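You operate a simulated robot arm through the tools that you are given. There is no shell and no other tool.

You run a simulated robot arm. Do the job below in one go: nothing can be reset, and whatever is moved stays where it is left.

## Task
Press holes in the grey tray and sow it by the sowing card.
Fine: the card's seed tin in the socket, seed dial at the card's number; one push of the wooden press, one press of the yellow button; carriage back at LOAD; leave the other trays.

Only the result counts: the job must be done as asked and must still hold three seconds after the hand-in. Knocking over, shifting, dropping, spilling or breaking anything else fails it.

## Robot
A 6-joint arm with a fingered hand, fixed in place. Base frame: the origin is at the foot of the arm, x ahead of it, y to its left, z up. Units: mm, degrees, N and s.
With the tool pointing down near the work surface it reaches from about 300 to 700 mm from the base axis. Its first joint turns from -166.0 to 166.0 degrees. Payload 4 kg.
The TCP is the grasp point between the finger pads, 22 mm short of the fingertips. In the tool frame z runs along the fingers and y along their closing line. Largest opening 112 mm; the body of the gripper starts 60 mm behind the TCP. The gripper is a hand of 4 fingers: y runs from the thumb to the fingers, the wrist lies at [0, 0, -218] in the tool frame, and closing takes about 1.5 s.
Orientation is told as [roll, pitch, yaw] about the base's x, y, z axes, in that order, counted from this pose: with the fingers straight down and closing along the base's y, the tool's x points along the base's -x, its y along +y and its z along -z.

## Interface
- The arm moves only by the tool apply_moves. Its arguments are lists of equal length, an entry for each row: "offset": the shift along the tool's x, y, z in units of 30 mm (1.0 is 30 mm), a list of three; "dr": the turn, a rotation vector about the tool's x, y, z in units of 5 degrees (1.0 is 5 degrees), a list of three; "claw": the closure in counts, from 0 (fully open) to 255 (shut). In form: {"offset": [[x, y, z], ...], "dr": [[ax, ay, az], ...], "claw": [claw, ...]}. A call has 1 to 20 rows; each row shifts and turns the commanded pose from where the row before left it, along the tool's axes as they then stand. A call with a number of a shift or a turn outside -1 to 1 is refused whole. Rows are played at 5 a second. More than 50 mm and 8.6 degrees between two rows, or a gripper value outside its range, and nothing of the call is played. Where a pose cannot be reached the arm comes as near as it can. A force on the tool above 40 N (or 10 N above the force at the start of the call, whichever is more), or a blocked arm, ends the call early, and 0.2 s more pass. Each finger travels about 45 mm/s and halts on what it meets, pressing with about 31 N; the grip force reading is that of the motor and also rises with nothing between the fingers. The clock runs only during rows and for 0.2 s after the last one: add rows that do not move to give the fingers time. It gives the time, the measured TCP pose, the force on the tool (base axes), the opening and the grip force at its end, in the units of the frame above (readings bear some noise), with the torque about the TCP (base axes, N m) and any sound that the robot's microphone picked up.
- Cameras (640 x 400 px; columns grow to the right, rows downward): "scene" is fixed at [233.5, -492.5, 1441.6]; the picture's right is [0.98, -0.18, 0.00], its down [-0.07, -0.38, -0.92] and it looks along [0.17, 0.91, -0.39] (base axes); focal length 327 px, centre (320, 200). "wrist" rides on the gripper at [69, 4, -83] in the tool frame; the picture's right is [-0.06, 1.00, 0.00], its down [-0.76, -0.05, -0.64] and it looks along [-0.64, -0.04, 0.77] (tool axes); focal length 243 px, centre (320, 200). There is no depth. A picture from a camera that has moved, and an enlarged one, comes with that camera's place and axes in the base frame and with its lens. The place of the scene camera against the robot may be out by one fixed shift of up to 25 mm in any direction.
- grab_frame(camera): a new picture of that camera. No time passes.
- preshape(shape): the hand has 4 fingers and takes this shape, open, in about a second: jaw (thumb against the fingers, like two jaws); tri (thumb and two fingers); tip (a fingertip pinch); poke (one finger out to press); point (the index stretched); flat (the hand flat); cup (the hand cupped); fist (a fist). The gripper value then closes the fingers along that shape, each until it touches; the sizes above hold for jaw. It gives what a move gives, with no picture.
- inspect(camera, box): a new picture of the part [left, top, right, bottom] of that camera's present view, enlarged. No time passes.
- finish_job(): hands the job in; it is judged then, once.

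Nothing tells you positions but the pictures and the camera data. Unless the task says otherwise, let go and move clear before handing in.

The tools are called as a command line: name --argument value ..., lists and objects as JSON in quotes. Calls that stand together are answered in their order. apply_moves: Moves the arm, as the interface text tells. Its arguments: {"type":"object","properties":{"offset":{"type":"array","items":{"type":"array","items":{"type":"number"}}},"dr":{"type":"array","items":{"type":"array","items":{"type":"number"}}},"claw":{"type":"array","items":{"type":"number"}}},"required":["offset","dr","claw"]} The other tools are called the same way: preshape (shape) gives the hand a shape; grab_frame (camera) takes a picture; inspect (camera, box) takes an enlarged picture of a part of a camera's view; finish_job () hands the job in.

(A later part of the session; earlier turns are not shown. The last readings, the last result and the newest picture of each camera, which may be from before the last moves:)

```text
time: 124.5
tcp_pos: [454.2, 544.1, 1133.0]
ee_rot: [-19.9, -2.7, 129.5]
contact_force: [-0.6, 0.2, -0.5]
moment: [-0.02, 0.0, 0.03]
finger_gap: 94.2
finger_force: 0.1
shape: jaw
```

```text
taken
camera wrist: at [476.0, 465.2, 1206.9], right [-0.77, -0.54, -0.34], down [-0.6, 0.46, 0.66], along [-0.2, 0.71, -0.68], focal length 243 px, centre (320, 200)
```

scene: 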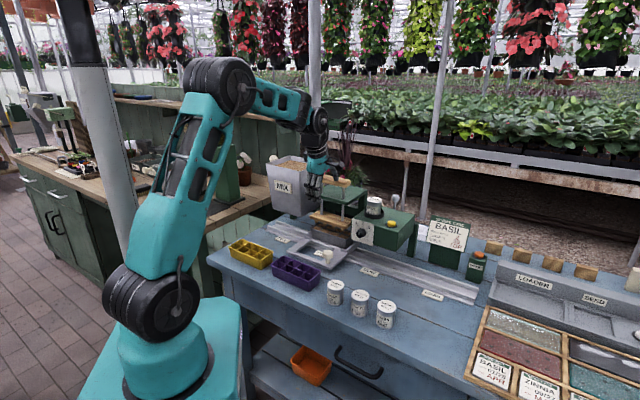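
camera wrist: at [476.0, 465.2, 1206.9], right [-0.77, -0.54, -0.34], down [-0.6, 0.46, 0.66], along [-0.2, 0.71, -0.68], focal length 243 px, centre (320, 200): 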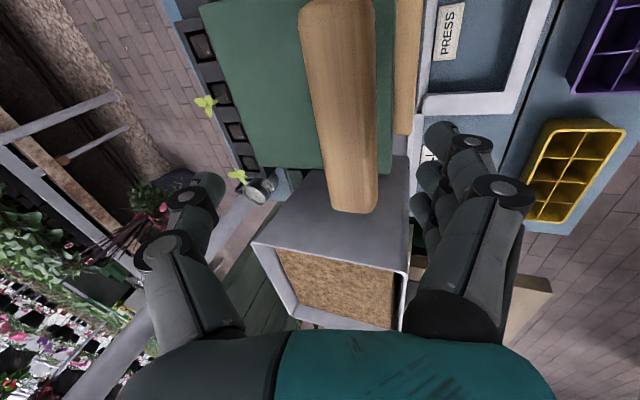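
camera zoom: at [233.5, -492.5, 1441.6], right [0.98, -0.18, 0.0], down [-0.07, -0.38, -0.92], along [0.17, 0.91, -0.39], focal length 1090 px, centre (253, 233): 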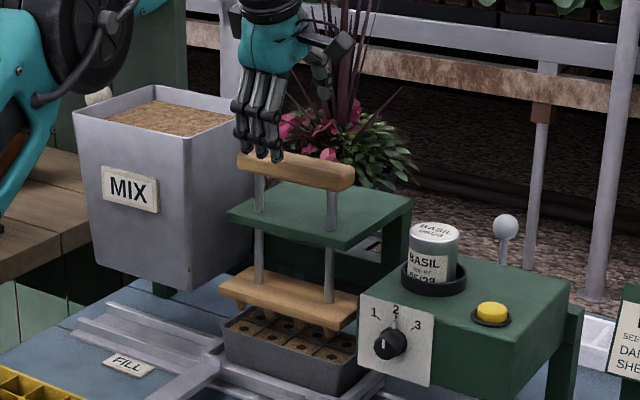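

The press is back up and the hand is clear. Moving back in front of the rail and spinning the hand back to yaw 45.

apply_moves --offset '[[0.2, 0.662, -0.139], [0.463, 0.662, -0.139], [0.463, 0.662, -0.139], [0.463, 0.662, -0.139], [0.463, 0.662, -0.139], [0.463, 0.662, -0.139], [0.2, 0, 0], [0, 0, 0]]' --dr '[[0, 0, 0], [0, 0, 0], [0, 0, 0], [0, 0, 0], [0, 0, 0], [0, 0, 0], [0, 0, 0], [0, 0, 0]]' --claw '[40, 40, 40, 40, 40, 40, 40, 40]'

apply_moves --offset '[[0, 0, 0], [0, 0, 0], [0, 0, 0], [0, 0, 0], [0, 0, 0], [0, 0, 0], [0, 0, 0], [0, 0, 0], [0, 0, 0], [0, 0, 0], [0, 0, 0], [0, 0, 0], [0, 0, 0], [0, 0, 0], [0, 0, 0], [0, 0, 0], [0, 0, 0], [0, 0, 0]]' --dr '[[0, 0, 1], [0, 0, 1], [0, 0, 1], [0, 0, 1], [0, 0, 1], [0, 0, 1], [0, 0, 1], [0, 0, 1], [0, 0, 1], [0, 0, 1], [0, 0, 1], [0, 0, 1], [0, 0, 1], [0, 0, 1], [0, 0, 1], [0, 0, 1], [0, 0, 0.7], [0, 0, 0]]' --claw '[40, 40, 40, 40, 40, 40, 40, 40, 60, 80, 98, 98, 98, 98, 98, 98, 98, 98]'

grab_frame --camera "wrist"

grab_frame --camera "scene"

```text
time: 126.3
tcp_pos: [412.6, 406.3, 1112.5]
ee_rot: [-19.8, -3.0, 129.2]
contact_force: [0.4, 0.7, 0.4]
moment: [-0.02, 0.0, -0.01]
finger_gap: 94.2
finger_force: 0.0
shape: jaw
```

```text
time: 130.1
tcp_pos: [413.4, 404.0, 1113.9]
ee_rot: [0.2, -20.0, 45.5]
contact_force: [0.7, 0.0, -0.2]
moment: [-0.01, -0.03, 0.0]
finger_gap: 69.5
finger_force: 0.1
shape: jaw
```

```text
taken
camera wrist: at [345.1, 339.2, 1167.9], right [-0.67, 0.74, 0.03], down [0.39, 0.32, 0.87], along [0.63, 0.59, -0.5], focal length 243 px, centre (320, 200)
```

wrist: 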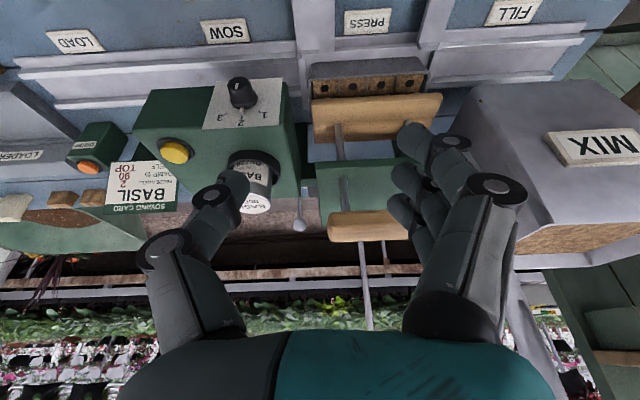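

```text
taken
```

scene: 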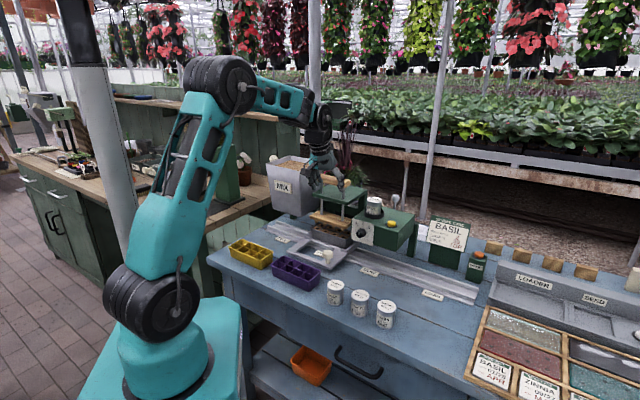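

inspect --camera "wrist" --box '[280, 0, 460, 130]'

inspect --camera "scene" --box '[300, 200, 370, 260]'

```text
3.08 times, centred on (370, 65) of wrist
camera zoom: at [345.1, 339.2, 1167.9], right [-0.67, 0.74, 0.03], down [0.39, 0.32, 0.87], along [0.63, 0.59, -0.5], focal length 746 px, centre (166, 615)
```

zoom: 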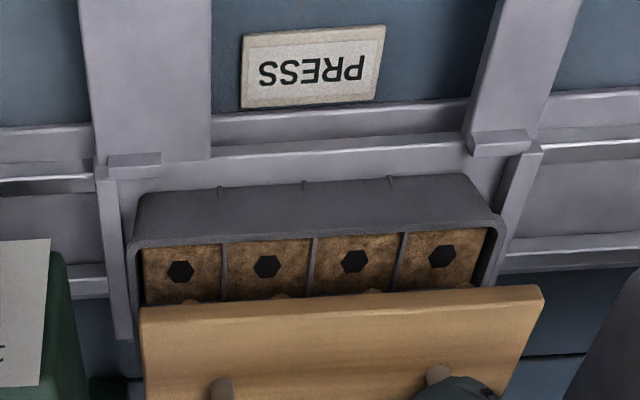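

```text
6.67 times, centred on (335, 230) of scene
camera zoom: at [233.5, -492.5, 1441.6], right [0.98, -0.18, 0.0], down [-0.07, -0.38, -0.92], along [0.17, 0.91, -0.39], focal length 2180 px, centre (220, 0)
```

zoom: 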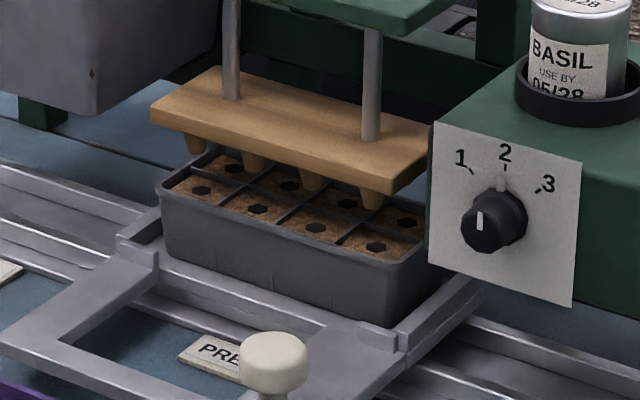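

Holes are in all cells. Now lowering onto the knob again to move the carriage to SOW.

apply_moves --offset '[[0.314, -0.01, 0.863], [0.314, -0.01, 0.863], [0.314, -0.01, 0.863], [0.314, -0.01, 0.863], [0.314, -0.01, 0.863], [0.314, -0.01, 0.863], [0.314, -0.01, 0.863], [0.314, -0.01, 0.863], [0.25, -0.01, 0.69], [0, 0, 0]]' --dr '[[0, 0, 0.1], [0, 0, 0], [0, 0, 0], [0, 0, 0], [0, 0, 0], [0, 0, 0], [0, 0, 0], [0, 0, 0], [0, 0, 0], [0, 0, 0]]' --claw '[98, 98, 98, 98, 98, 98, 98, 98, 98, 98]'

grab_frame --camera "wrist"

inspect --camera "scene" --box '[270, 200, 390, 290]'

```text
time: 132.3
tcp_pos: [415.3, 402.1, 870.3]
ee_rot: [0.5, -20.0, 45.2]
contact_force: [-0.4, -0.8, -0.1]
moment: [-0.01, 0.02, 0.02]
finger_gap: 69.5
finger_force: 0.1
shape: jaw
```

```text
taken
camera wrist: at [345.6, 338.8, 925.3], right [-0.67, 0.74, 0.03], down [0.39, 0.32, 0.87], along [0.64, 0.59, -0.5], focal length 243 px, centre (320, 200)
```

wrist: 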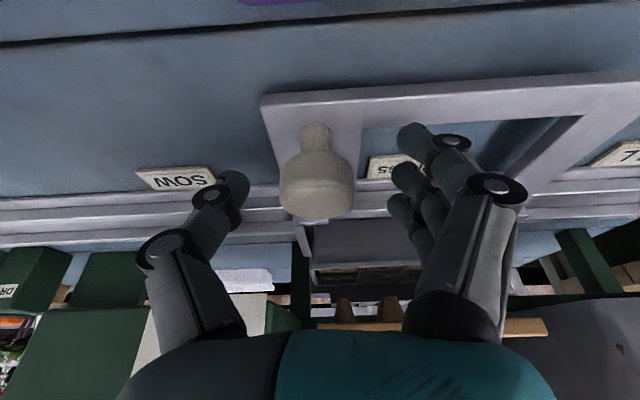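

```text
4.44 times, centred on (330, 245) of scene
camera zoom: at [233.5, -492.5, 1441.6], right [0.98, -0.18, 0.0], down [-0.07, -0.38, -0.92], along [0.17, 0.91, -0.39], focal length 1453 px, centre (276, 0)
```

zoom: 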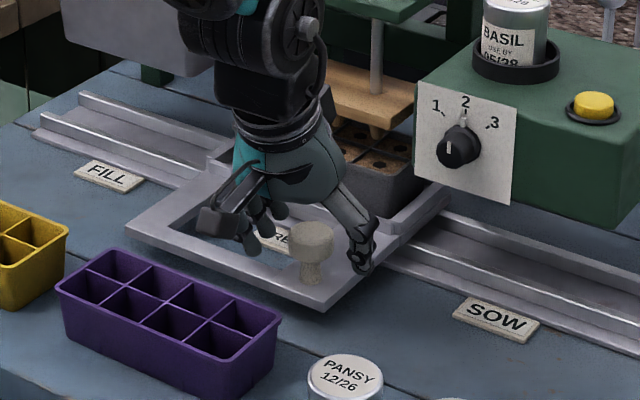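

apply_moves --offset '[[0.046, 0, 0.125], [0, 0, 0], [0, 0, 0], [0, 0, 0], [0, 0, 0], [0, 0, 0], [0, 0, 0], [0, 0, 0], [0, 0, 0]]' --dr '[[0, 0, 0], [0, 0, 0], [0, 0, 0], [0, 0, 0], [0, 0, 0], [0, 0, 0], [0, 0, 0], [0, 0, 0], [0, 0, 0]]' --claw '[110, 130, 150, 170, 190, 205, 220, 220, 220]'

grab_frame --camera "wrist"

```text
time: 134.3
tcp_pos: [413.5, 403.2, 865.7]
ee_rot: [0.3, -20.0, 45.1]
contact_force: [2.5, -0.1, -7.6]
moment: [-0.06, 0.4, 0.07]
finger_gap: 10.6
finger_force: 30.8
shape: jaw
```

```text
taken
camera wrist: at [345.5, 338.6, 920.6], right [-0.67, 0.74, 0.03], down [0.39, 0.32, 0.86], along [0.63, 0.59, -0.5], focal length 243 px, centre (320, 200)
```

wrist: 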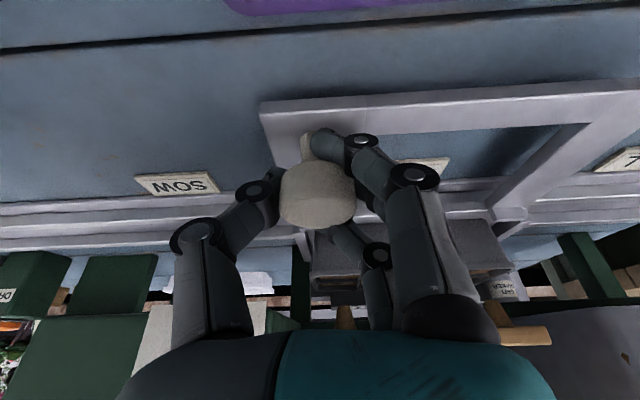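

apply_moves --offset '[[0, -0.15, 0], [0, -0.35, 0], [0, -0.5, 0], [0, -0.5, 0], [0, -0.5, 0], [0, -0.5, 0], [0, -0.4, 0], [0, -0.2, 0], [0, 0, 0]]' --dr '[[0, 0, 0], [0, 0, 0], [0, 0, 0], [0, 0, 0], [0, 0, 0], [0, 0, 0], [0, 0, 0], [0, 0, 0], [0, 0, 0]]' --claw '[220, 220, 220, 220, 220, 220, 220, 220, 220]'

grab_frame --camera "wrist"

```text
time: 136.3
tcp_pos: [481.0, 337.0, 864.3]
ee_rot: [0.4, -19.9, 45.2]
contact_force: [-9.6, -10.5, -7.9]
moment: [-0.3, 0.72, 0.07]
finger_gap: 10.3
finger_force: 30.4
shape: jaw
```

```text
taken
camera wrist: at [411.6, 272.5, 920.5], right [-0.67, 0.74, 0.03], down [0.39, 0.32, 0.86], along [0.63, 0.59, -0.5], focal length 243 px, centre (320, 200)
```

wrist: 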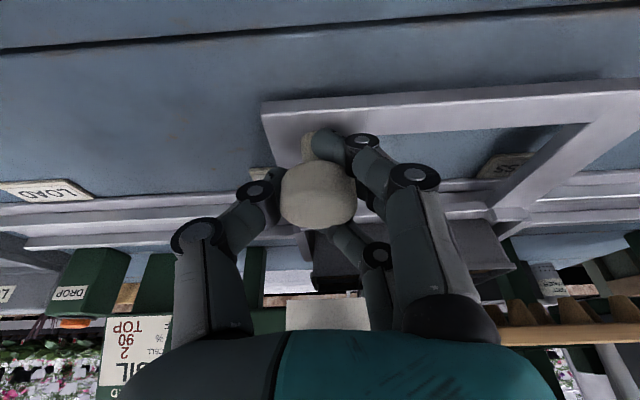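

apply_moves --offset '[[0.031, -0.15, -0.011], [0.004, -0.35, 0], [0.004, -0.5, 0], [0.004, -0.5, 0], [0.004, -0.5, 0], [0.004, -0.5, 0], [0.004, -0.4, 0], [0, -0.22, 0], [0, -0.1, 0], [0, 0, 0]]' --dr '[[0, 0, 0], [0, 0, 0], [0, 0, 0], [0, 0, 0], [0, 0, 0], [0, 0, 0], [0, 0, 0], [0, 0, 0], [0, 0, 0], [0, 0, 0]]' --claw '[220, 220, 220, 220, 220, 220, 220, 220, 220, 220]'

grab_frame --camera "wrist"

inspect --camera "scene" --box '[330, 190, 450, 300]'

```text
time: 138.5
tcp_pos: [549.4, 268.1, 865.7]
ee_rot: [0.4, -20.1, 45.1]
contact_force: [-5.7, -10.5, 1.9]
moment: [-0.22, 0.72, 0.09]
finger_gap: 10.5
finger_force: 31.4
shape: jaw
```

```text
taken
camera wrist: at [479.4, 204.5, 919.8], right [-0.67, 0.74, 0.03], down [0.39, 0.32, 0.87], along [0.64, 0.59, -0.5], focal length 243 px, centre (320, 200)
```

wrist: 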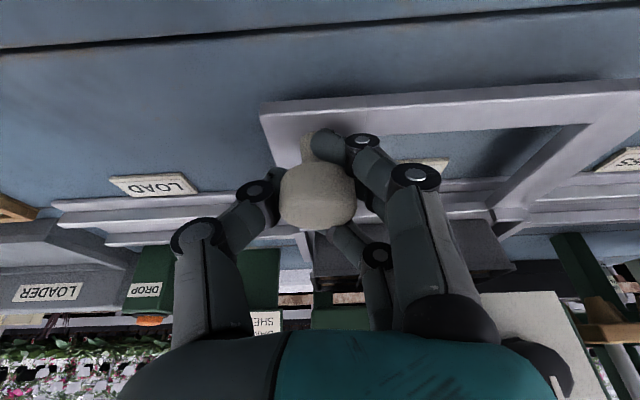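

```text
3.64 times, centred on (390, 245) of scene
camera zoom: at [233.5, -492.5, 1441.6], right [0.98, -0.18, 0.0], down [-0.07, -0.38, -0.92], along [0.17, 0.91, -0.39], focal length 1189 px, centre (66, 36)
```

zoom: 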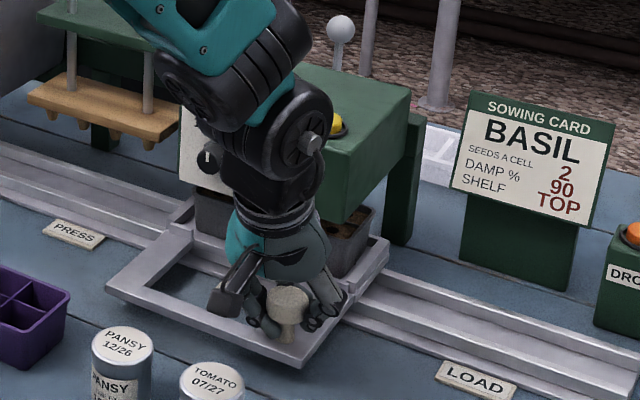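

At the SOW station by the numbers. Relieving the side load and opening slowly.

apply_moves --offset '[[0.028, 0, -0.01], [0, 0, 0], [0, 0, 0], [0, 0, 0], [0, 0, 0], [0, 0, 0], [0, 0, 0], [0, 0, 0], [0, 0, 0], [0, 0, 0], [0, 0, 0], [0, 0, 0], [0, 0, 0], [0, 0, 0], [0, 0, 0]]' --dr '[[0, 0, 0], [0, 0, 0], [0, 0, 0], [0, 0, 0], [0, 0, 0], [0, 0, 0], [0, 0, 0], [0, 0, 0], [0, 0, 0], [0, 0, 0], [0, 0, 0], [0, 0, 0], [0, 0, 0], [0, 0, 0], [0, 0, 0]]' --claw '[220, 215, 210, 205, 200, 195, 190, 185, 180, 175, 165, 150, 135, 118, 118]'

grab_frame --camera "wrist"

```text
time: 141.7
tcp_pos: [546.6, 268.3, 865.4]
ee_rot: [0.4, -20.0, 45.2]
contact_force: [0.3, -0.6, -0.5]
moment: [0.01, 0.05, 0.06]
finger_gap: 59.6
finger_force: 0.1
shape: jaw
```

```text
taken
camera wrist: at [478.7, 204.2, 919.6], right [-0.67, 0.74, 0.03], down [0.39, 0.32, 0.86], along [0.64, 0.59, -0.5], focal length 243 px, centre (320, 200)
```

wrist: 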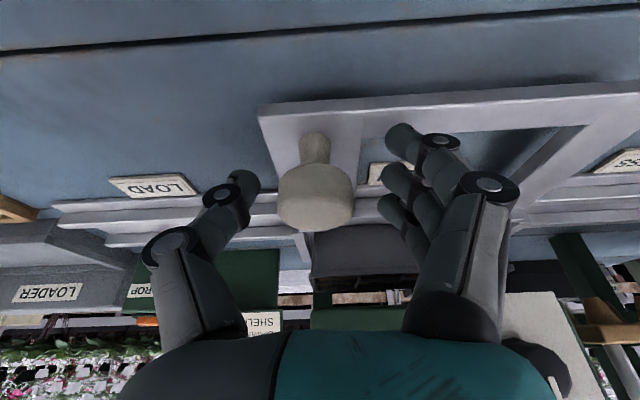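

The carriage sits at SOW within ~1 mm and didn't move on release. Rising, then forming the poke shape for the button.

apply_moves --offset '[[-0.171, 0, -0.47], [-0.342, 0, -0.94], [-0.342, 0, -0.94], [-0.342, 0, -0.94], [-0.342, 0, -0.94], [-0.342, 0, -0.94], [-0.342, 0, -0.94], [-0.342, 0, -0.94], [-0.171, 0, -0.47], [0, 0, 0]]' --dr '[[0, 0, 0], [0, 0, 0], [0, 0, 0], [0, 0, 0], [0, 0, 0], [0, 0, 0], [0, 0, 0], [0, 0, 0], [0, 0, 0], [0, 0, 0]]' --claw '[98, 98, 98, 98, 98, 98, 98, 98, 98, 98]'

grab_frame --camera "wrist"

inspect --camera "wrist" --box '[280, 0, 480, 150]'

inspect --camera "scene" --box '[330, 180, 460, 290]'

```text
time: 143.9
tcp_pos: [548.6, 267.4, 1106.0]
ee_rot: [0.4, -20.1, 45.1]
contact_force: [-0.6, 0.2, 0.4]
moment: [0.0, -0.02, 0.02]
finger_gap: 68.8
finger_force: 0.1
shape: jaw
```

```text
taken
camera wrist: at [479.3, 202.9, 1160.2], right [-0.67, 0.74, 0.03], down [0.39, 0.32, 0.86], along [0.64, 0.59, -0.5], focal length 243 px, centre (320, 200)
```

wrist: 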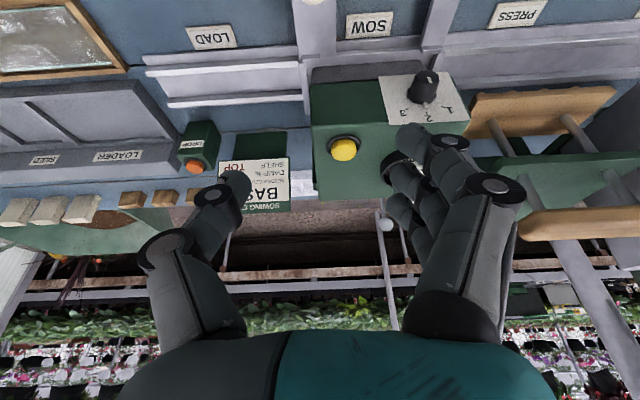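

```text
2.67 times, centred on (380, 75) of wrist
camera zoom: at [479.3, 202.9, 1160.2], right [-0.67, 0.74, 0.03], down [0.39, 0.32, 0.86], along [0.64, 0.59, -0.5], focal length 647 px, centre (160, 533)
```

zoom: 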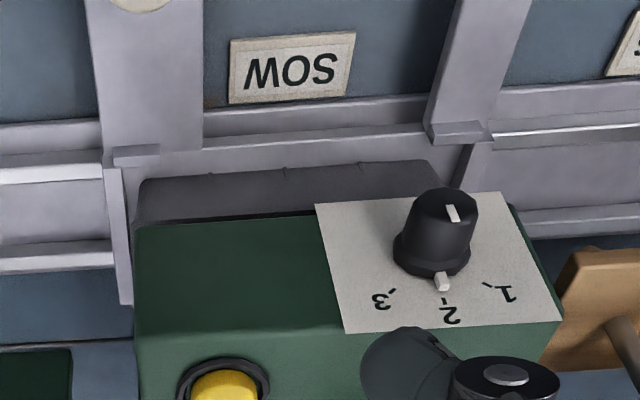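

```text
3.64 times, centred on (395, 235) of scene
camera zoom: at [233.5, -492.5, 1441.6], right [0.98, -0.18, 0.0], down [-0.07, -0.38, -0.92], along [0.17, 0.91, -0.39], focal length 1189 px, centre (47, 73)
```

zoom: 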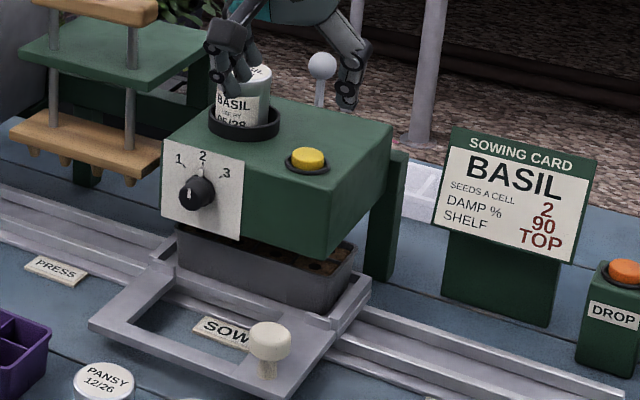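

The SOW label sits in the carriage window just as PRESS and LOAD did, so the station is right. Now the poke shape and a +90° spin so the curled fingers keep away from the tin.

preshape --shape "poke"

apply_moves --offset '[[0, 0, 0], [0, 0, 0], [0, 0, 0], [0, 0, 0], [0, 0, 0], [0, 0, 0], [0, 0, 0], [0, 0, 0], [0, 0, 0], [0, 0, 0], [0, 0, 0], [0, 0, 0], [0, 0, 0], [0, 0, 0], [0, 0, 0], [0, 0, 0], [0, 0, 0], [0, 0, 0], [0, 0, 0]]' --dr '[[0, 0, 1], [0, 0, 1], [0, 0, 1], [0, 0, 1], [0, 0, 1], [0, 0, 1], [0, 0, 1], [0, 0, 1], [0, 0, 1], [0, 0, 1], [0, 0, 1], [0, 0, 1], [0, 0, 1], [0, 0, 1], [0, 0, 1], [0, 0, 1], [0, 0, 1], [0, 0, 1], [0, 0, 0]]' --claw '[0, 0, 0, 0, 0, 0, 0, 0, 0, 0, 0, 0, 0, 0, 0, 0, 0, 0, 0]'

grab_frame --camera "wrist"

inspect --camera "scene" --box '[320, 120, 450, 240]'

```text
time: 144.8
tcp_pos: [547.5, 266.9, 1105.5]
ee_rot: [0.4, -19.9, 45.2]
contact_force: [0.8, -0.9, 0.6]
moment: [0.01, -0.02, -0.03]
finger_gap: 0.1
finger_force: 0.0
shape: poke
```

```text
time: 148.8
tcp_pos: [549.0, 266.8, 1105.9]
ee_rot: [19.9, 0.5, -44.9]
contact_force: [1.2, 0.1, -0.3]
moment: [-0.02, 0.01, -0.01]
finger_gap: 0.0
finger_force: 0.1
shape: poke
```

```text
taken
camera wrist: at [482.9, 297.8, 1185.7], right [0.71, 0.62, 0.34], down [0.36, -0.73, 0.58], along [0.61, -0.29, -0.74], focal length 243 px, centre (320, 200)
```

wrist: 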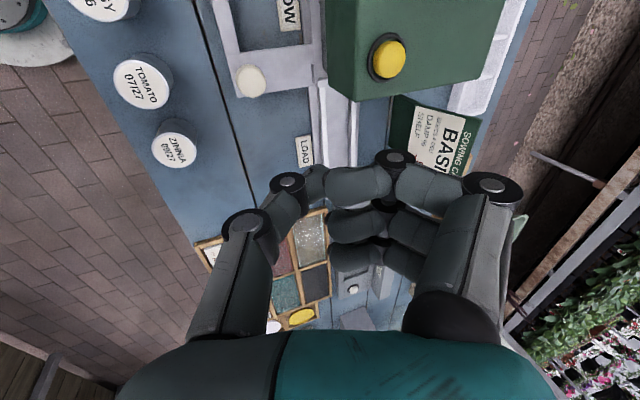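

```text
3.33 times, centred on (385, 180) of scene
camera zoom: at [233.5, -492.5, 1441.6], right [0.98, -0.18, 0.0], down [-0.07, -0.38, -0.92], along [0.17, 0.91, -0.39], focal length 1090 px, centre (103, 267)
```

zoom: 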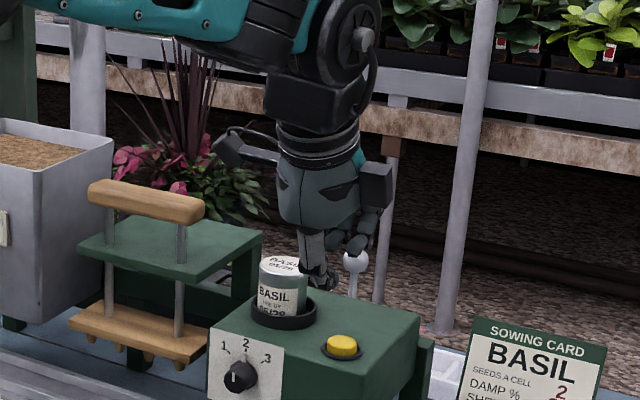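

inspect --camera "wrist" --box '[220, 120, 460, 300]'

inspect --camera "scene" --box '[370, 170, 410, 210]'

```text
2.22 times, centred on (340, 210) of wrist
camera zoom: at [482.9, 297.8, 1185.7], right [0.71, 0.62, 0.34], down [0.36, -0.73, 0.58], along [0.61, -0.29, -0.74], focal length 539 px, centre (276, 178)
```

zoom: 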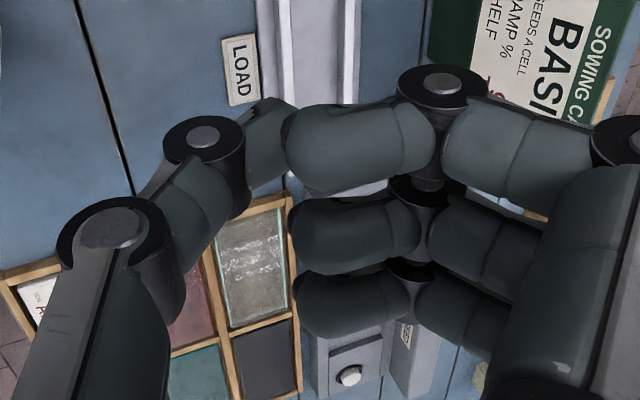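

```text
10.00 times, centred on (390, 190) of scene
camera zoom: at [233.5, -492.5, 1441.6], right [0.98, -0.18, 0.0], down [-0.07, -0.38, -0.92], along [0.17, 0.91, -0.39], focal length 3270 px, centre (-380, 300)
```

zoom: 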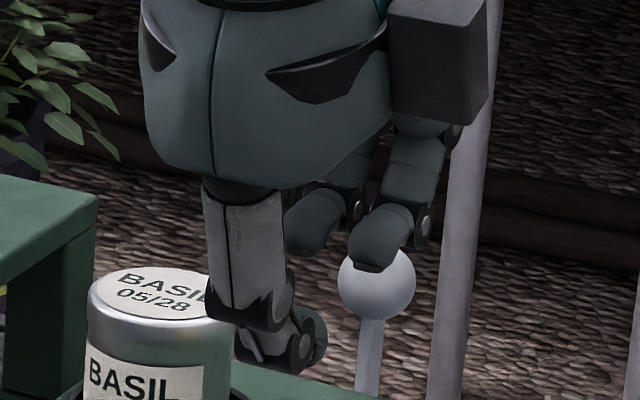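

The poke shape's finger lies nearly flat, so I'll instead use the jaw's thumb tip, which in this orientation is the lowest point (fingers ~20 mm higher). Setting that and moving above the button.

preshape --shape "jaw"

apply_moves --offset '[[0, 0, 0], [0, 0, 0], [0.17, 0.71, 0.584], [0.17, 0.71, 0.584], [0.17, 0.71, 0.584], [0.17, 0.71, 0.584], [0.17, 0.71, 0.584], [0, 0, 0], [0, 0, 0]]' --dr '[[0, 0, 0], [0, 0, 0], [0, 0, 0], [0, 0, 0], [0, 0, 0], [0, 0, 0], [0, 0, 0], [0, 0, 0], [0, 0, 0]]' --claw '[150, 150, 150, 150, 150, 150, 150, 150, 150]'

grab_frame --camera "wrist"

inspect --camera "scene" --box '[360, 170, 430, 240]'

```text
time: 149.7
tcp_pos: [549.3, 266.7, 1106.2]
ee_rot: [20.0, 0.4, -44.7]
contact_force: [-0.6, 0.4, -0.8]
moment: [0.0, 0.01, 0.01]
finger_gap: 112.1
finger_force: 0.0
shape: jaw
```

```text
time: 151.7
tcp_pos: [622.4, 377.3, 1058.4]
ee_rot: [20.0, 0.4, -44.7]
contact_force: [-0.6, -0.5, -0.2]
moment: [-0.01, 0.04, -0.01]
finger_gap: 46.6
finger_force: 0.0
shape: jaw
```

```text
taken
camera wrist: at [555.9, 407.9, 1139.1], right [0.71, 0.62, 0.34], down [0.36, -0.73, 0.58], along [0.61, -0.29, -0.74], focal length 243 px, centre (320, 200)
```

wrist: 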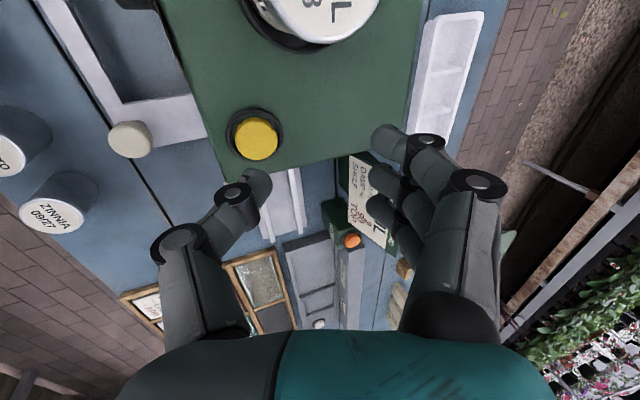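

```text
5.71 times, centred on (395, 205) of scene
camera zoom: at [233.5, -492.5, 1441.6], right [0.98, -0.18, 0.0], down [-0.07, -0.38, -0.92], along [0.17, 0.91, -0.39], focal length 1868 px, centre (-109, 171)
```

zoom: 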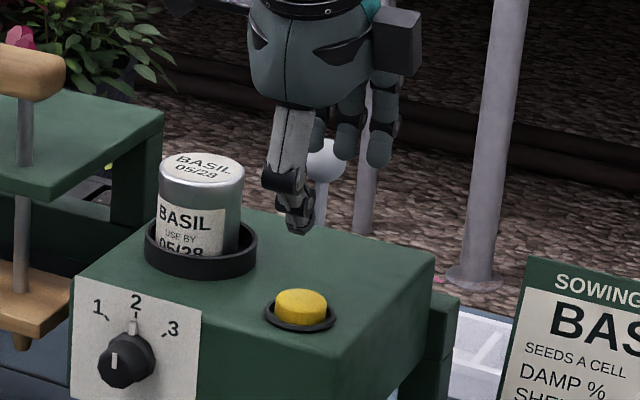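

The thumb tip is almost exactly above the yellow button. Lowering to just above it.

apply_moves --offset '[[0.017, -0.205, 0.635], [0.017, -0.205, 0.635], [0, 0, 0], [0, 0, 0]]' --dr '[[0, 0, 0], [0, 0, 0], [0, 0, 0], [0, 0, 0]]' --claw '[150, 150, 150, 150]'

inspect --camera "wrist" --box '[180, 100, 340, 240]'

inspect --camera "scene" --box '[370, 185, 420, 235]'

```text
time: 152.7
tcp_pos: [622.3, 378.2, 1019.6]
ee_rot: [20.1, 0.3, -44.6]
contact_force: [-0.3, 0.4, -0.1]
moment: [-0.01, -0.01, -0.01]
finger_gap: 46.8
finger_force: 0.1
shape: jaw
```

```text
2.86 times, centred on (260, 170) of wrist
camera zoom: at [556.0, 409.9, 1099.8], right [0.71, 0.62, 0.34], down [0.36, -0.73, 0.58], along [0.61, -0.29, -0.74], focal length 693 px, centre (491, 286)
```

zoom: 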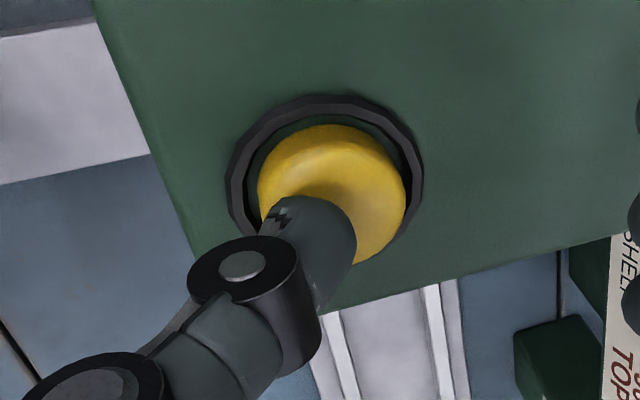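

```text
8.00 times, centred on (395, 210) of scene
camera zoom: at [233.5, -492.5, 1441.6], right [0.98, -0.18, 0.0], down [-0.07, -0.38, -0.92], along [0.17, 0.91, -0.39], focal length 2616 px, centre (-280, 120)
```

zoom: 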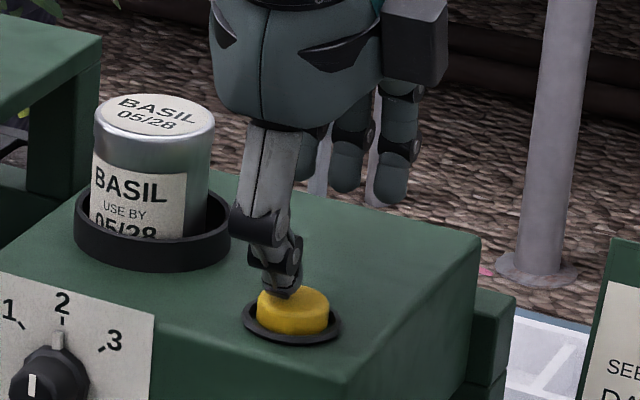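

apply_moves --offset '[[0, -0.0171, 0.047], [0, -0.0171, 0.047], [0, -0.0171, 0.047], [0, -0.0171, 0.047], [0, 0, 0]]' --dr '[[0, 0, 0], [0, 0, 0], [0, 0, 0], [0, 0, 0], [0, 0, 0]]' --claw '[150, 150, 150, 150, 150]'

inspect --camera "scene" --box '[370, 185, 420, 235]'

```text
time: 153.9
tcp_pos: [622.6, 379.4, 1015.0]
ee_rot: [20.0, 0.4, -44.7]
contact_force: [0.2, -0.1, 1.7]
moment: [-0.04, 0.03, -0.01]
finger_gap: 46.7
finger_force: 0.0
shape: jaw
```

```text
8.00 times, centred on (395, 210) of scene
camera zoom: at [233.5, -492.5, 1441.6], right [0.98, -0.18, 0.0], down [-0.07, -0.38, -0.92], along [0.17, 0.91, -0.39], focal length 2616 px, centre (-280, 120)
```

zoom: 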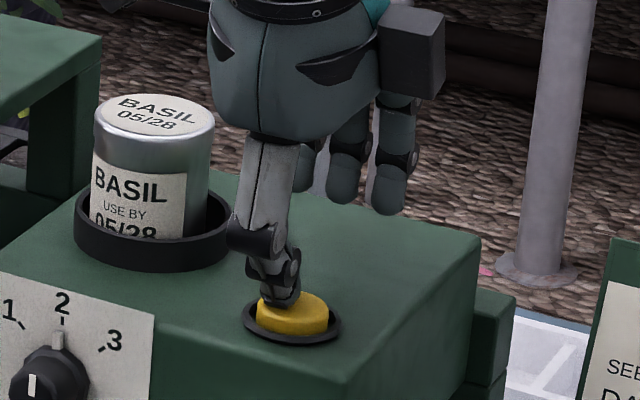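

Contact is just beginning (1.7 N). Pressing on smoothly.

apply_moves --offset '[[0, -0.0171, 0.047], [0, -0.0171, 0.047], [0, -0.0171, 0.047]]' --dr '[[0, 0, 0], [0, 0, 0], [0, 0, 0]]' --claw '[150, 150, 150]'

inspect --camera "scene" --box '[370, 185, 420, 235]'

```text
time: 154.7
tcp_pos: [621.9, 379.8, 1009.1]
ee_rot: [20.0, 0.4, -44.7]
contact_force: [-1.2, -1.6, 4.1]
moment: [-0.11, 0.08, -0.01]
finger_gap: 46.5
finger_force: 0.0
shape: jaw
heard: click
```

```text
8.00 times, centred on (395, 210) of scene
camera zoom: at [233.5, -492.5, 1441.6], right [0.98, -0.18, 0.0], down [-0.07, -0.38, -0.92], along [0.17, 0.91, -0.39], focal length 2616 px, centre (-280, 120)
```

zoom: 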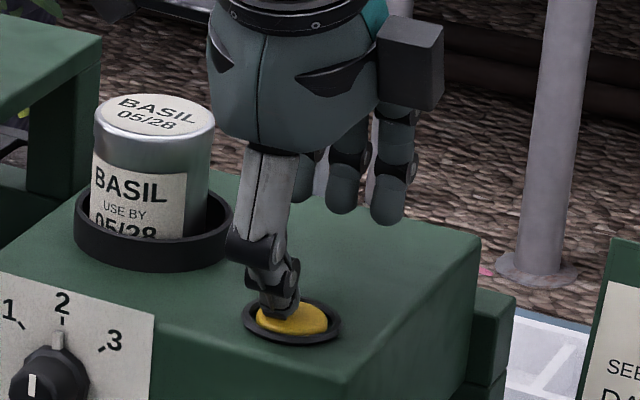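

A click was heard: the button is pressed. Lifting straight off.

apply_moves --offset '[[0, 0.114, -0.313], [0, 0.228, -0.627], [0, 0.228, -0.627], [0, 0.228, -0.627], [0, 0, 0]]' --dr '[[0, 0, 0], [0, 0, 0], [0, 0, 0], [0, 0, 0], [0, 0, 0]]' --claw '[150, 150, 150, 150, 150]'

inspect --camera "scene" --box '[330, 180, 460, 290]'

grab_frame --camera "wrist"

```text
time: 155.9
tcp_pos: [622.4, 380.5, 1079.3]
ee_rot: [20.1, 0.4, -44.7]
contact_force: [-0.4, 0.0, 0.5]
moment: [-0.02, 0.0, 0.0]
finger_gap: 46.9
finger_force: 0.0
shape: jaw
```

```text
3.64 times, centred on (395, 235) of scene
camera zoom: at [233.5, -492.5, 1441.6], right [0.98, -0.18, 0.0], down [-0.07, -0.38, -0.92], along [0.17, 0.91, -0.39], focal length 1189 px, centre (47, 73)
```

zoom: 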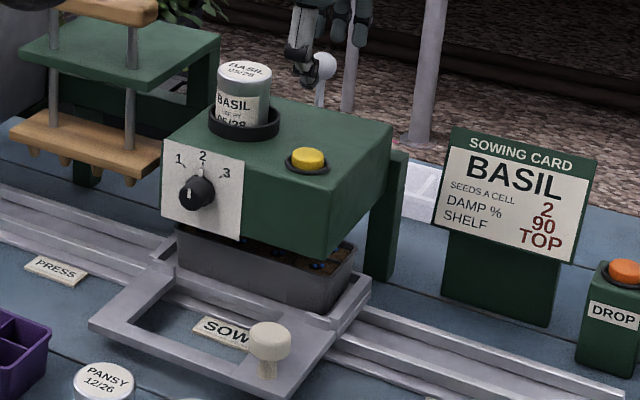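

```text
taken
camera wrist: at [556.4, 409.9, 1160.0], right [0.71, 0.62, 0.34], down [0.36, -0.73, 0.58], along [0.61, -0.29, -0.74], focal length 243 px, centre (320, 200)
```

wrist: 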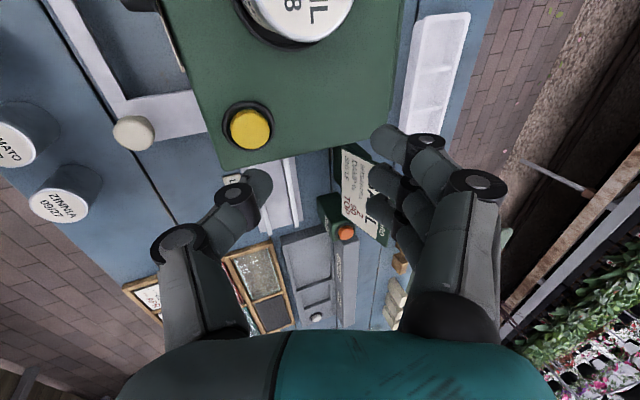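

inspect --camera "scene" --box '[375, 240, 425, 275]'

apply_moves --offset '[[-0.15, -0.9, -0.4], [-0.15, -0.9, -0.4], [-0.15, -0.9, -0.4], [-0.15, -0.9, -0.4], [-0.1, -0.4, -0.1], [0, 0, 0]]' --dr '[[0, 0, 0], [0, 0, 0], [0, 0, 0], [0, 0, 0], [0, 0, 0], [0, 0, 0]]' --claw '[150, 150, 120, 98, 98, 98]'

grab_frame --camera "wrist"

```text
11.43 times, centred on (400, 258) of scene
camera zoom: at [233.5, -492.5, 1441.6], right [0.98, -0.18, 0.0], down [-0.07, -0.38, -0.92], along [0.17, 0.91, -0.39], focal length 3737 px, centre (-594, -457)
```

zoom: 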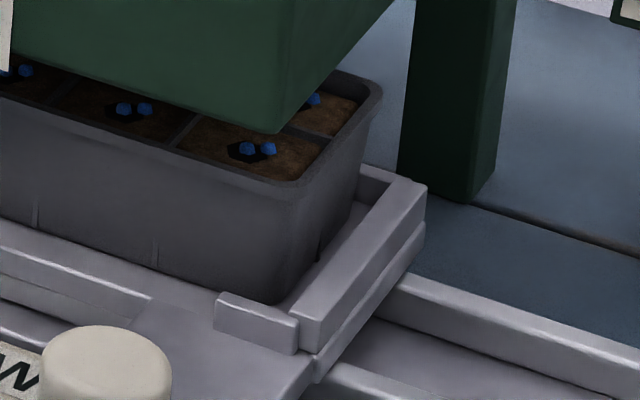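

```text
time: 157.3
tcp_pos: [545.0, 272.1, 1085.9]
ee_rot: [20.0, 0.4, -44.8]
contact_force: [0.1, 0.6, 1.0]
moment: [0.01, -0.02, 0.0]
finger_gap: 68.5
finger_force: 0.1
shape: jaw
```

```text
taken
camera wrist: at [479.3, 302.5, 1166.5], right [0.71, 0.62, 0.34], down [0.36, -0.73, 0.58], along [0.61, -0.29, -0.74], focal length 243 px, centre (320, 200)
```

wrist: 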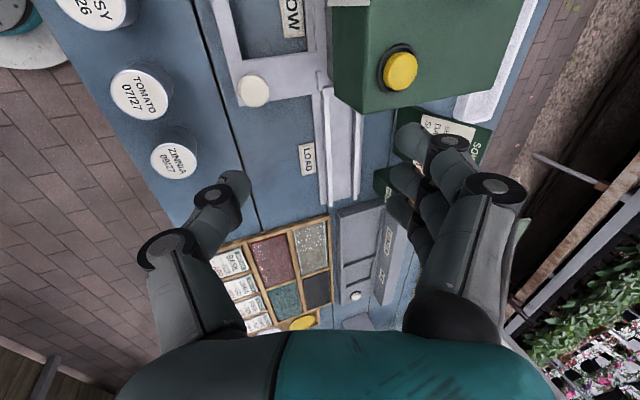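

Two blue seeds lie in each hole. Spinning the hand back to yaw 45 to fetch the carriage.

apply_moves --offset '[[0, 0, 0], [0, 0, 0], [0, 0, 0], [0, 0, 0], [0, 0, 0], [0, 0, 0], [0, 0, 0], [0, 0, 0], [0, 0, 0], [0, 0, 0], [0, 0, 0], [0, 0, 0], [0, 0, 0], [0, 0, 0], [0, 0, 0], [0, 0, 0], [0, 0, 0], [0, 0, 0], [0, 0, 0]]' --dr '[[0, 0, -1], [0, 0, -1], [0, 0, -1], [0, 0, -1], [0, 0, -1], [0, 0, -1], [0, 0, -1], [0, 0, -1], [0, 0, -1], [0, 0, -1], [0, 0, -1], [0, 0, -1], [0, 0, -1], [0, 0, -1], [0, 0, -1], [0, 0, -1], [0, 0, -1], [0, 0, -0.95], [0, 0, 0]]' --claw '[98, 98, 98, 98, 98, 98, 98, 98, 98, 98, 98, 98, 98, 98, 98, 98, 98, 98, 98]'

grab_frame --camera "wrist"

```text
time: 161.3
tcp_pos: [547.1, 272.8, 1087.0]
ee_rot: [0.5, -20.0, 44.9]
contact_force: [0.8, -0.1, -0.2]
moment: [0.01, 0.0, 0.01]
finger_gap: 68.5
finger_force: 0.1
shape: jaw
```

```text
taken
camera wrist: at [476.6, 208.1, 1140.5], right [-0.66, 0.75, 0.03], down [0.39, 0.31, 0.86], along [0.64, 0.59, -0.5], focal length 243 px, centre (320, 200)
```

wrist: 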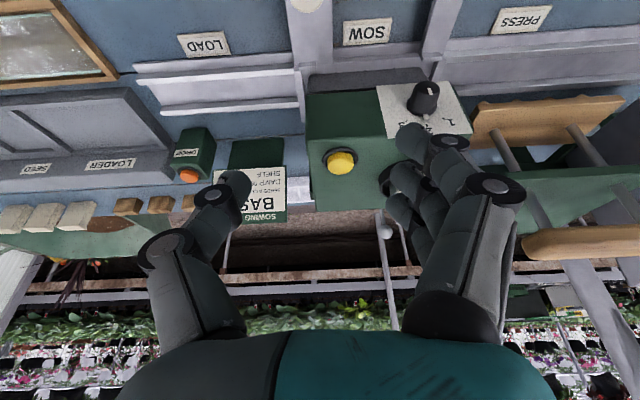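

apply_moves --offset '[[0.315, -0.03, 0.865], [0.315, -0.03, 0.865], [0.315, -0.03, 0.865], [0.315, -0.03, 0.865], [0.315, -0.03, 0.865], [0.315, -0.03, 0.865], [0.315, -0.02, 0.865], [0.22, 0, 0.6], [0, 0, 0]]' --dr '[[0, 0, 0], [0, 0, 0], [0, 0, 0], [0, 0, 0], [0, 0, 0], [0, 0, 0], [0, 0, 0], [0, 0, 0], [0, 0, 0]]' --claw '[98, 98, 98, 98, 98, 98, 98, 98, 98]'

grab_frame --camera "wrist"

```text
time: 163.3
tcp_pos: [548.1, 269.7, 873.9]
ee_rot: [0.4, -20.1, 44.9]
contact_force: [0.4, -0.3, 0.6]
moment: [0.0, 0.04, 0.0]
finger_gap: 68.5
finger_force: 0.1
shape: jaw
```

```text
taken
camera wrist: at [479.7, 205.3, 928.1], right [-0.66, 0.75, 0.03], down [0.39, 0.31, 0.86], along [0.64, 0.59, -0.5], focal length 243 px, centre (320, 200)
```

wrist: 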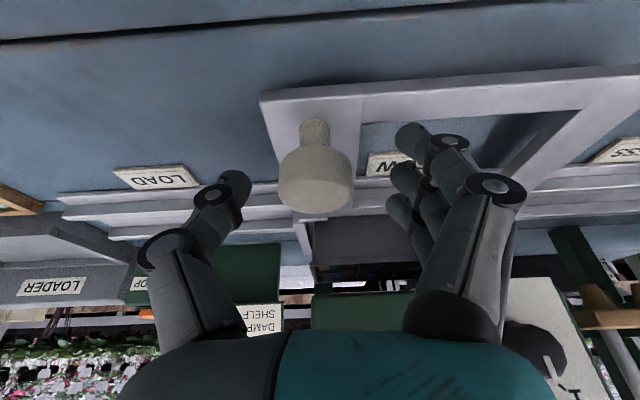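

apply_moves --offset '[[0.086, -0.05, 0.238], [0, 0, 0], [0, 0, 0], [0, 0, 0], [0, 0, 0], [0, 0, 0], [0, 0, 0], [0, 0, 0], [0, 0, 0]]' --dr '[[0, 0, 0], [0, 0, 0], [0, 0, 0], [0, 0, 0], [0, 0, 0], [0, 0, 0], [0, 0, 0], [0, 0, 0], [0, 0, 0]]' --claw '[110, 130, 150, 170, 190, 205, 220, 220, 220]'

grab_frame --camera "wrist"

```text
time: 165.3
tcp_pos: [550.6, 267.5, 865.2]
ee_rot: [0.5, -19.9, 44.9]
contact_force: [3.6, 0.3, -6.8]
moment: [-0.02, 0.37, 0.04]
finger_gap: 10.7
finger_force: 30.5
shape: jaw
```

```text
taken
camera wrist: at [480.8, 204.0, 920.6], right [-0.66, 0.75, 0.03], down [0.39, 0.31, 0.86], along [0.64, 0.59, -0.5], focal length 243 px, centre (320, 200)
```

wrist: 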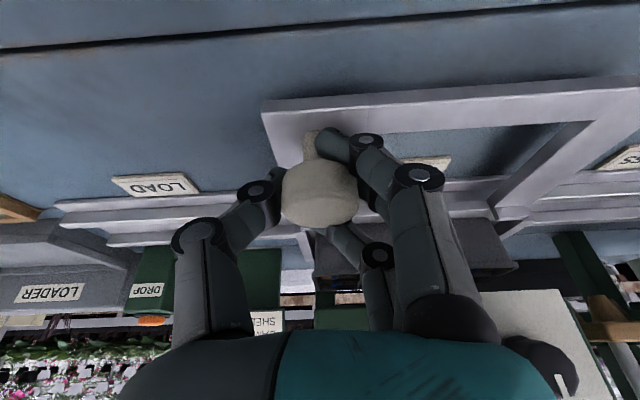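

apply_moves --offset '[[0, -0.1, 0], [0, -0.25, 0], [0, -0.4, 0], [0, -0.5, 0], [0, -0.5, 0], [0, -0.5, 0], [0, -0.5, 0], [0, -0.35, 0], [0, -0.2, 0], [0, 0, 0]]' --dr '[[0, 0, 0], [0, 0, 0], [0, 0, 0], [0, 0, 0], [0, 0, 0], [0, 0, 0], [0, 0, 0], [0, 0, 0], [0, 0, 0], [0, 0, 0]]' --claw '[220, 220, 220, 220, 220, 220, 220, 220, 220, 220]'

grab_frame --camera "wrist"

```text
time: 167.5
tcp_pos: [619.2, 197.3, 866.4]
ee_rot: [0.5, -20.0, 44.8]
contact_force: [-12.1, -11.2, -2.0]
moment: [-0.28, 0.71, 0.08]
finger_gap: 10.5
finger_force: 31.4
shape: jaw
```

```text
taken
camera wrist: at [551.2, 133.8, 920.2], right [-0.66, 0.75, 0.03], down [0.39, 0.31, 0.86], along [0.64, 0.58, -0.5], focal length 243 px, centre (320, 200)
```

wrist: 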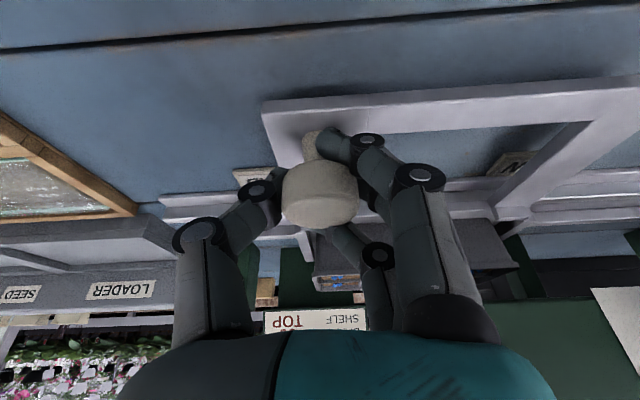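

apply_moves --offset '[[0.037, -0.1, -0.013], [0.005, -0.3, 0], [0.005, -0.5, 0], [0.005, -0.5, 0], [0.005, -0.5, 0], [0.005, -0.5, 0], [0.005, -0.5, 0], [0.005, -0.35, 0], [0.003, -0.25, 0], [0, -0.13, 0], [0, -0.05, 0], [0, 0, 0]]' --dr '[[0, 0, 0], [0, 0, 0], [0, 0, 0], [0, 0, 0], [0, 0, 0], [0, 0, 0], [0, 0, 0], [0, 0, 0], [0, 0, 0], [0, 0, 0], [0, 0, 0], [0, 0, 0]]' --claw '[220, 220, 220, 220, 220, 220, 220, 220, 220, 220, 220, 220]'

grab_frame --camera "wrist"

inspect --camera "scene" --box '[380, 220, 510, 330]'

```text
time: 170.1
tcp_pos: [697.3, 118.4, 865.3]
ee_rot: [0.4, -20.1, 45.0]
contact_force: [14.8, 12.2, 2.8]
moment: [0.0, 0.26, 0.1]
finger_gap: 10.2
finger_force: 30.8
shape: jaw
```

```text
taken
camera wrist: at [628.4, 55.3, 919.0], right [-0.66, 0.75, 0.03], down [0.39, 0.31, 0.87], along [0.64, 0.59, -0.5], focal length 243 px, centre (320, 200)
```

wrist: 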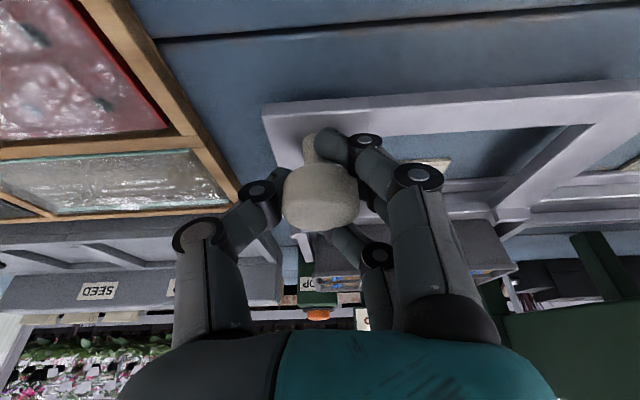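

```text
3.64 times, centred on (445, 275) of scene
camera zoom: at [233.5, -492.5, 1441.6], right [0.98, -0.18, 0.0], down [-0.07, -0.38, -0.92], along [0.17, 0.91, -0.39], focal length 1189 px, centre (-134, -73)
```

zoom: 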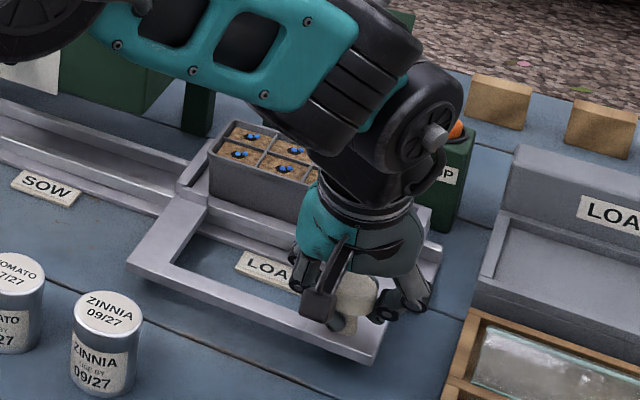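

The carriage is back at the LOAD position (within ~0.5 mm of the original). Relieving the side load and opening slowly as before.

apply_moves --offset '[[-0.042, 0, 0.015], [0, 0, 0], [0, 0, 0], [0, 0, 0], [0, 0, 0], [0, 0, 0], [0, 0, 0], [0, 0, 0], [0, 0, 0], [0, 0, 0], [0, 0, 0], [0, 0, 0], [0, 0, 0], [0, 0, 0], [0, 0, 0], [0, 0, 0]]' --dr '[[0, 0, 0], [0, 0, 0], [0, 0, 0], [0, 0, 0], [0, 0, 0], [0, 0, 0], [0, 0, 0], [0, 0, 0], [0, 0, 0], [0, 0, 0], [0, 0, 0], [0, 0, 0], [0, 0, 0], [0, 0, 0], [0, 0, 0], [0, 0, 0]]' --claw '[220, 220, 215, 210, 205, 200, 195, 190, 185, 180, 175, 165, 150, 135, 118, 118]'

grab_frame --camera "wrist"

inspect --camera "scene" --box '[380, 220, 510, 330]'

```text
time: 173.5
tcp_pos: [698.2, 120.5, 864.4]
ee_rot: [0.6, -20.0, 44.8]
contact_force: [-0.6, 0.6, 0.5]
moment: [0.02, 0.0, 0.0]
finger_gap: 59.2
finger_force: 0.1
shape: jaw
```

```text
taken
camera wrist: at [628.7, 55.7, 919.1], right [-0.66, 0.75, 0.03], down [0.39, 0.31, 0.86], along [0.64, 0.59, -0.5], focal length 243 px, centre (320, 200)
```

wrist: 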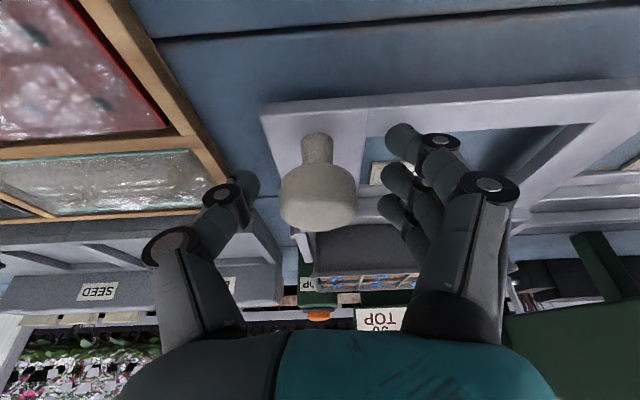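

```text
3.64 times, centred on (445, 275) of scene
camera zoom: at [233.5, -492.5, 1441.6], right [0.98, -0.18, 0.0], down [-0.07, -0.38, -0.92], along [0.17, 0.91, -0.39], focal length 1189 px, centre (-134, -73)
```

zoom: 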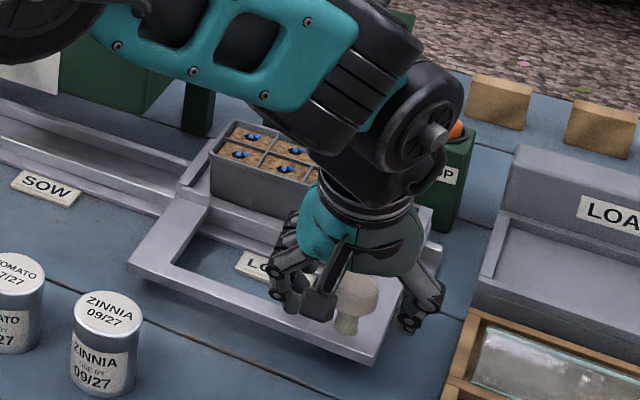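

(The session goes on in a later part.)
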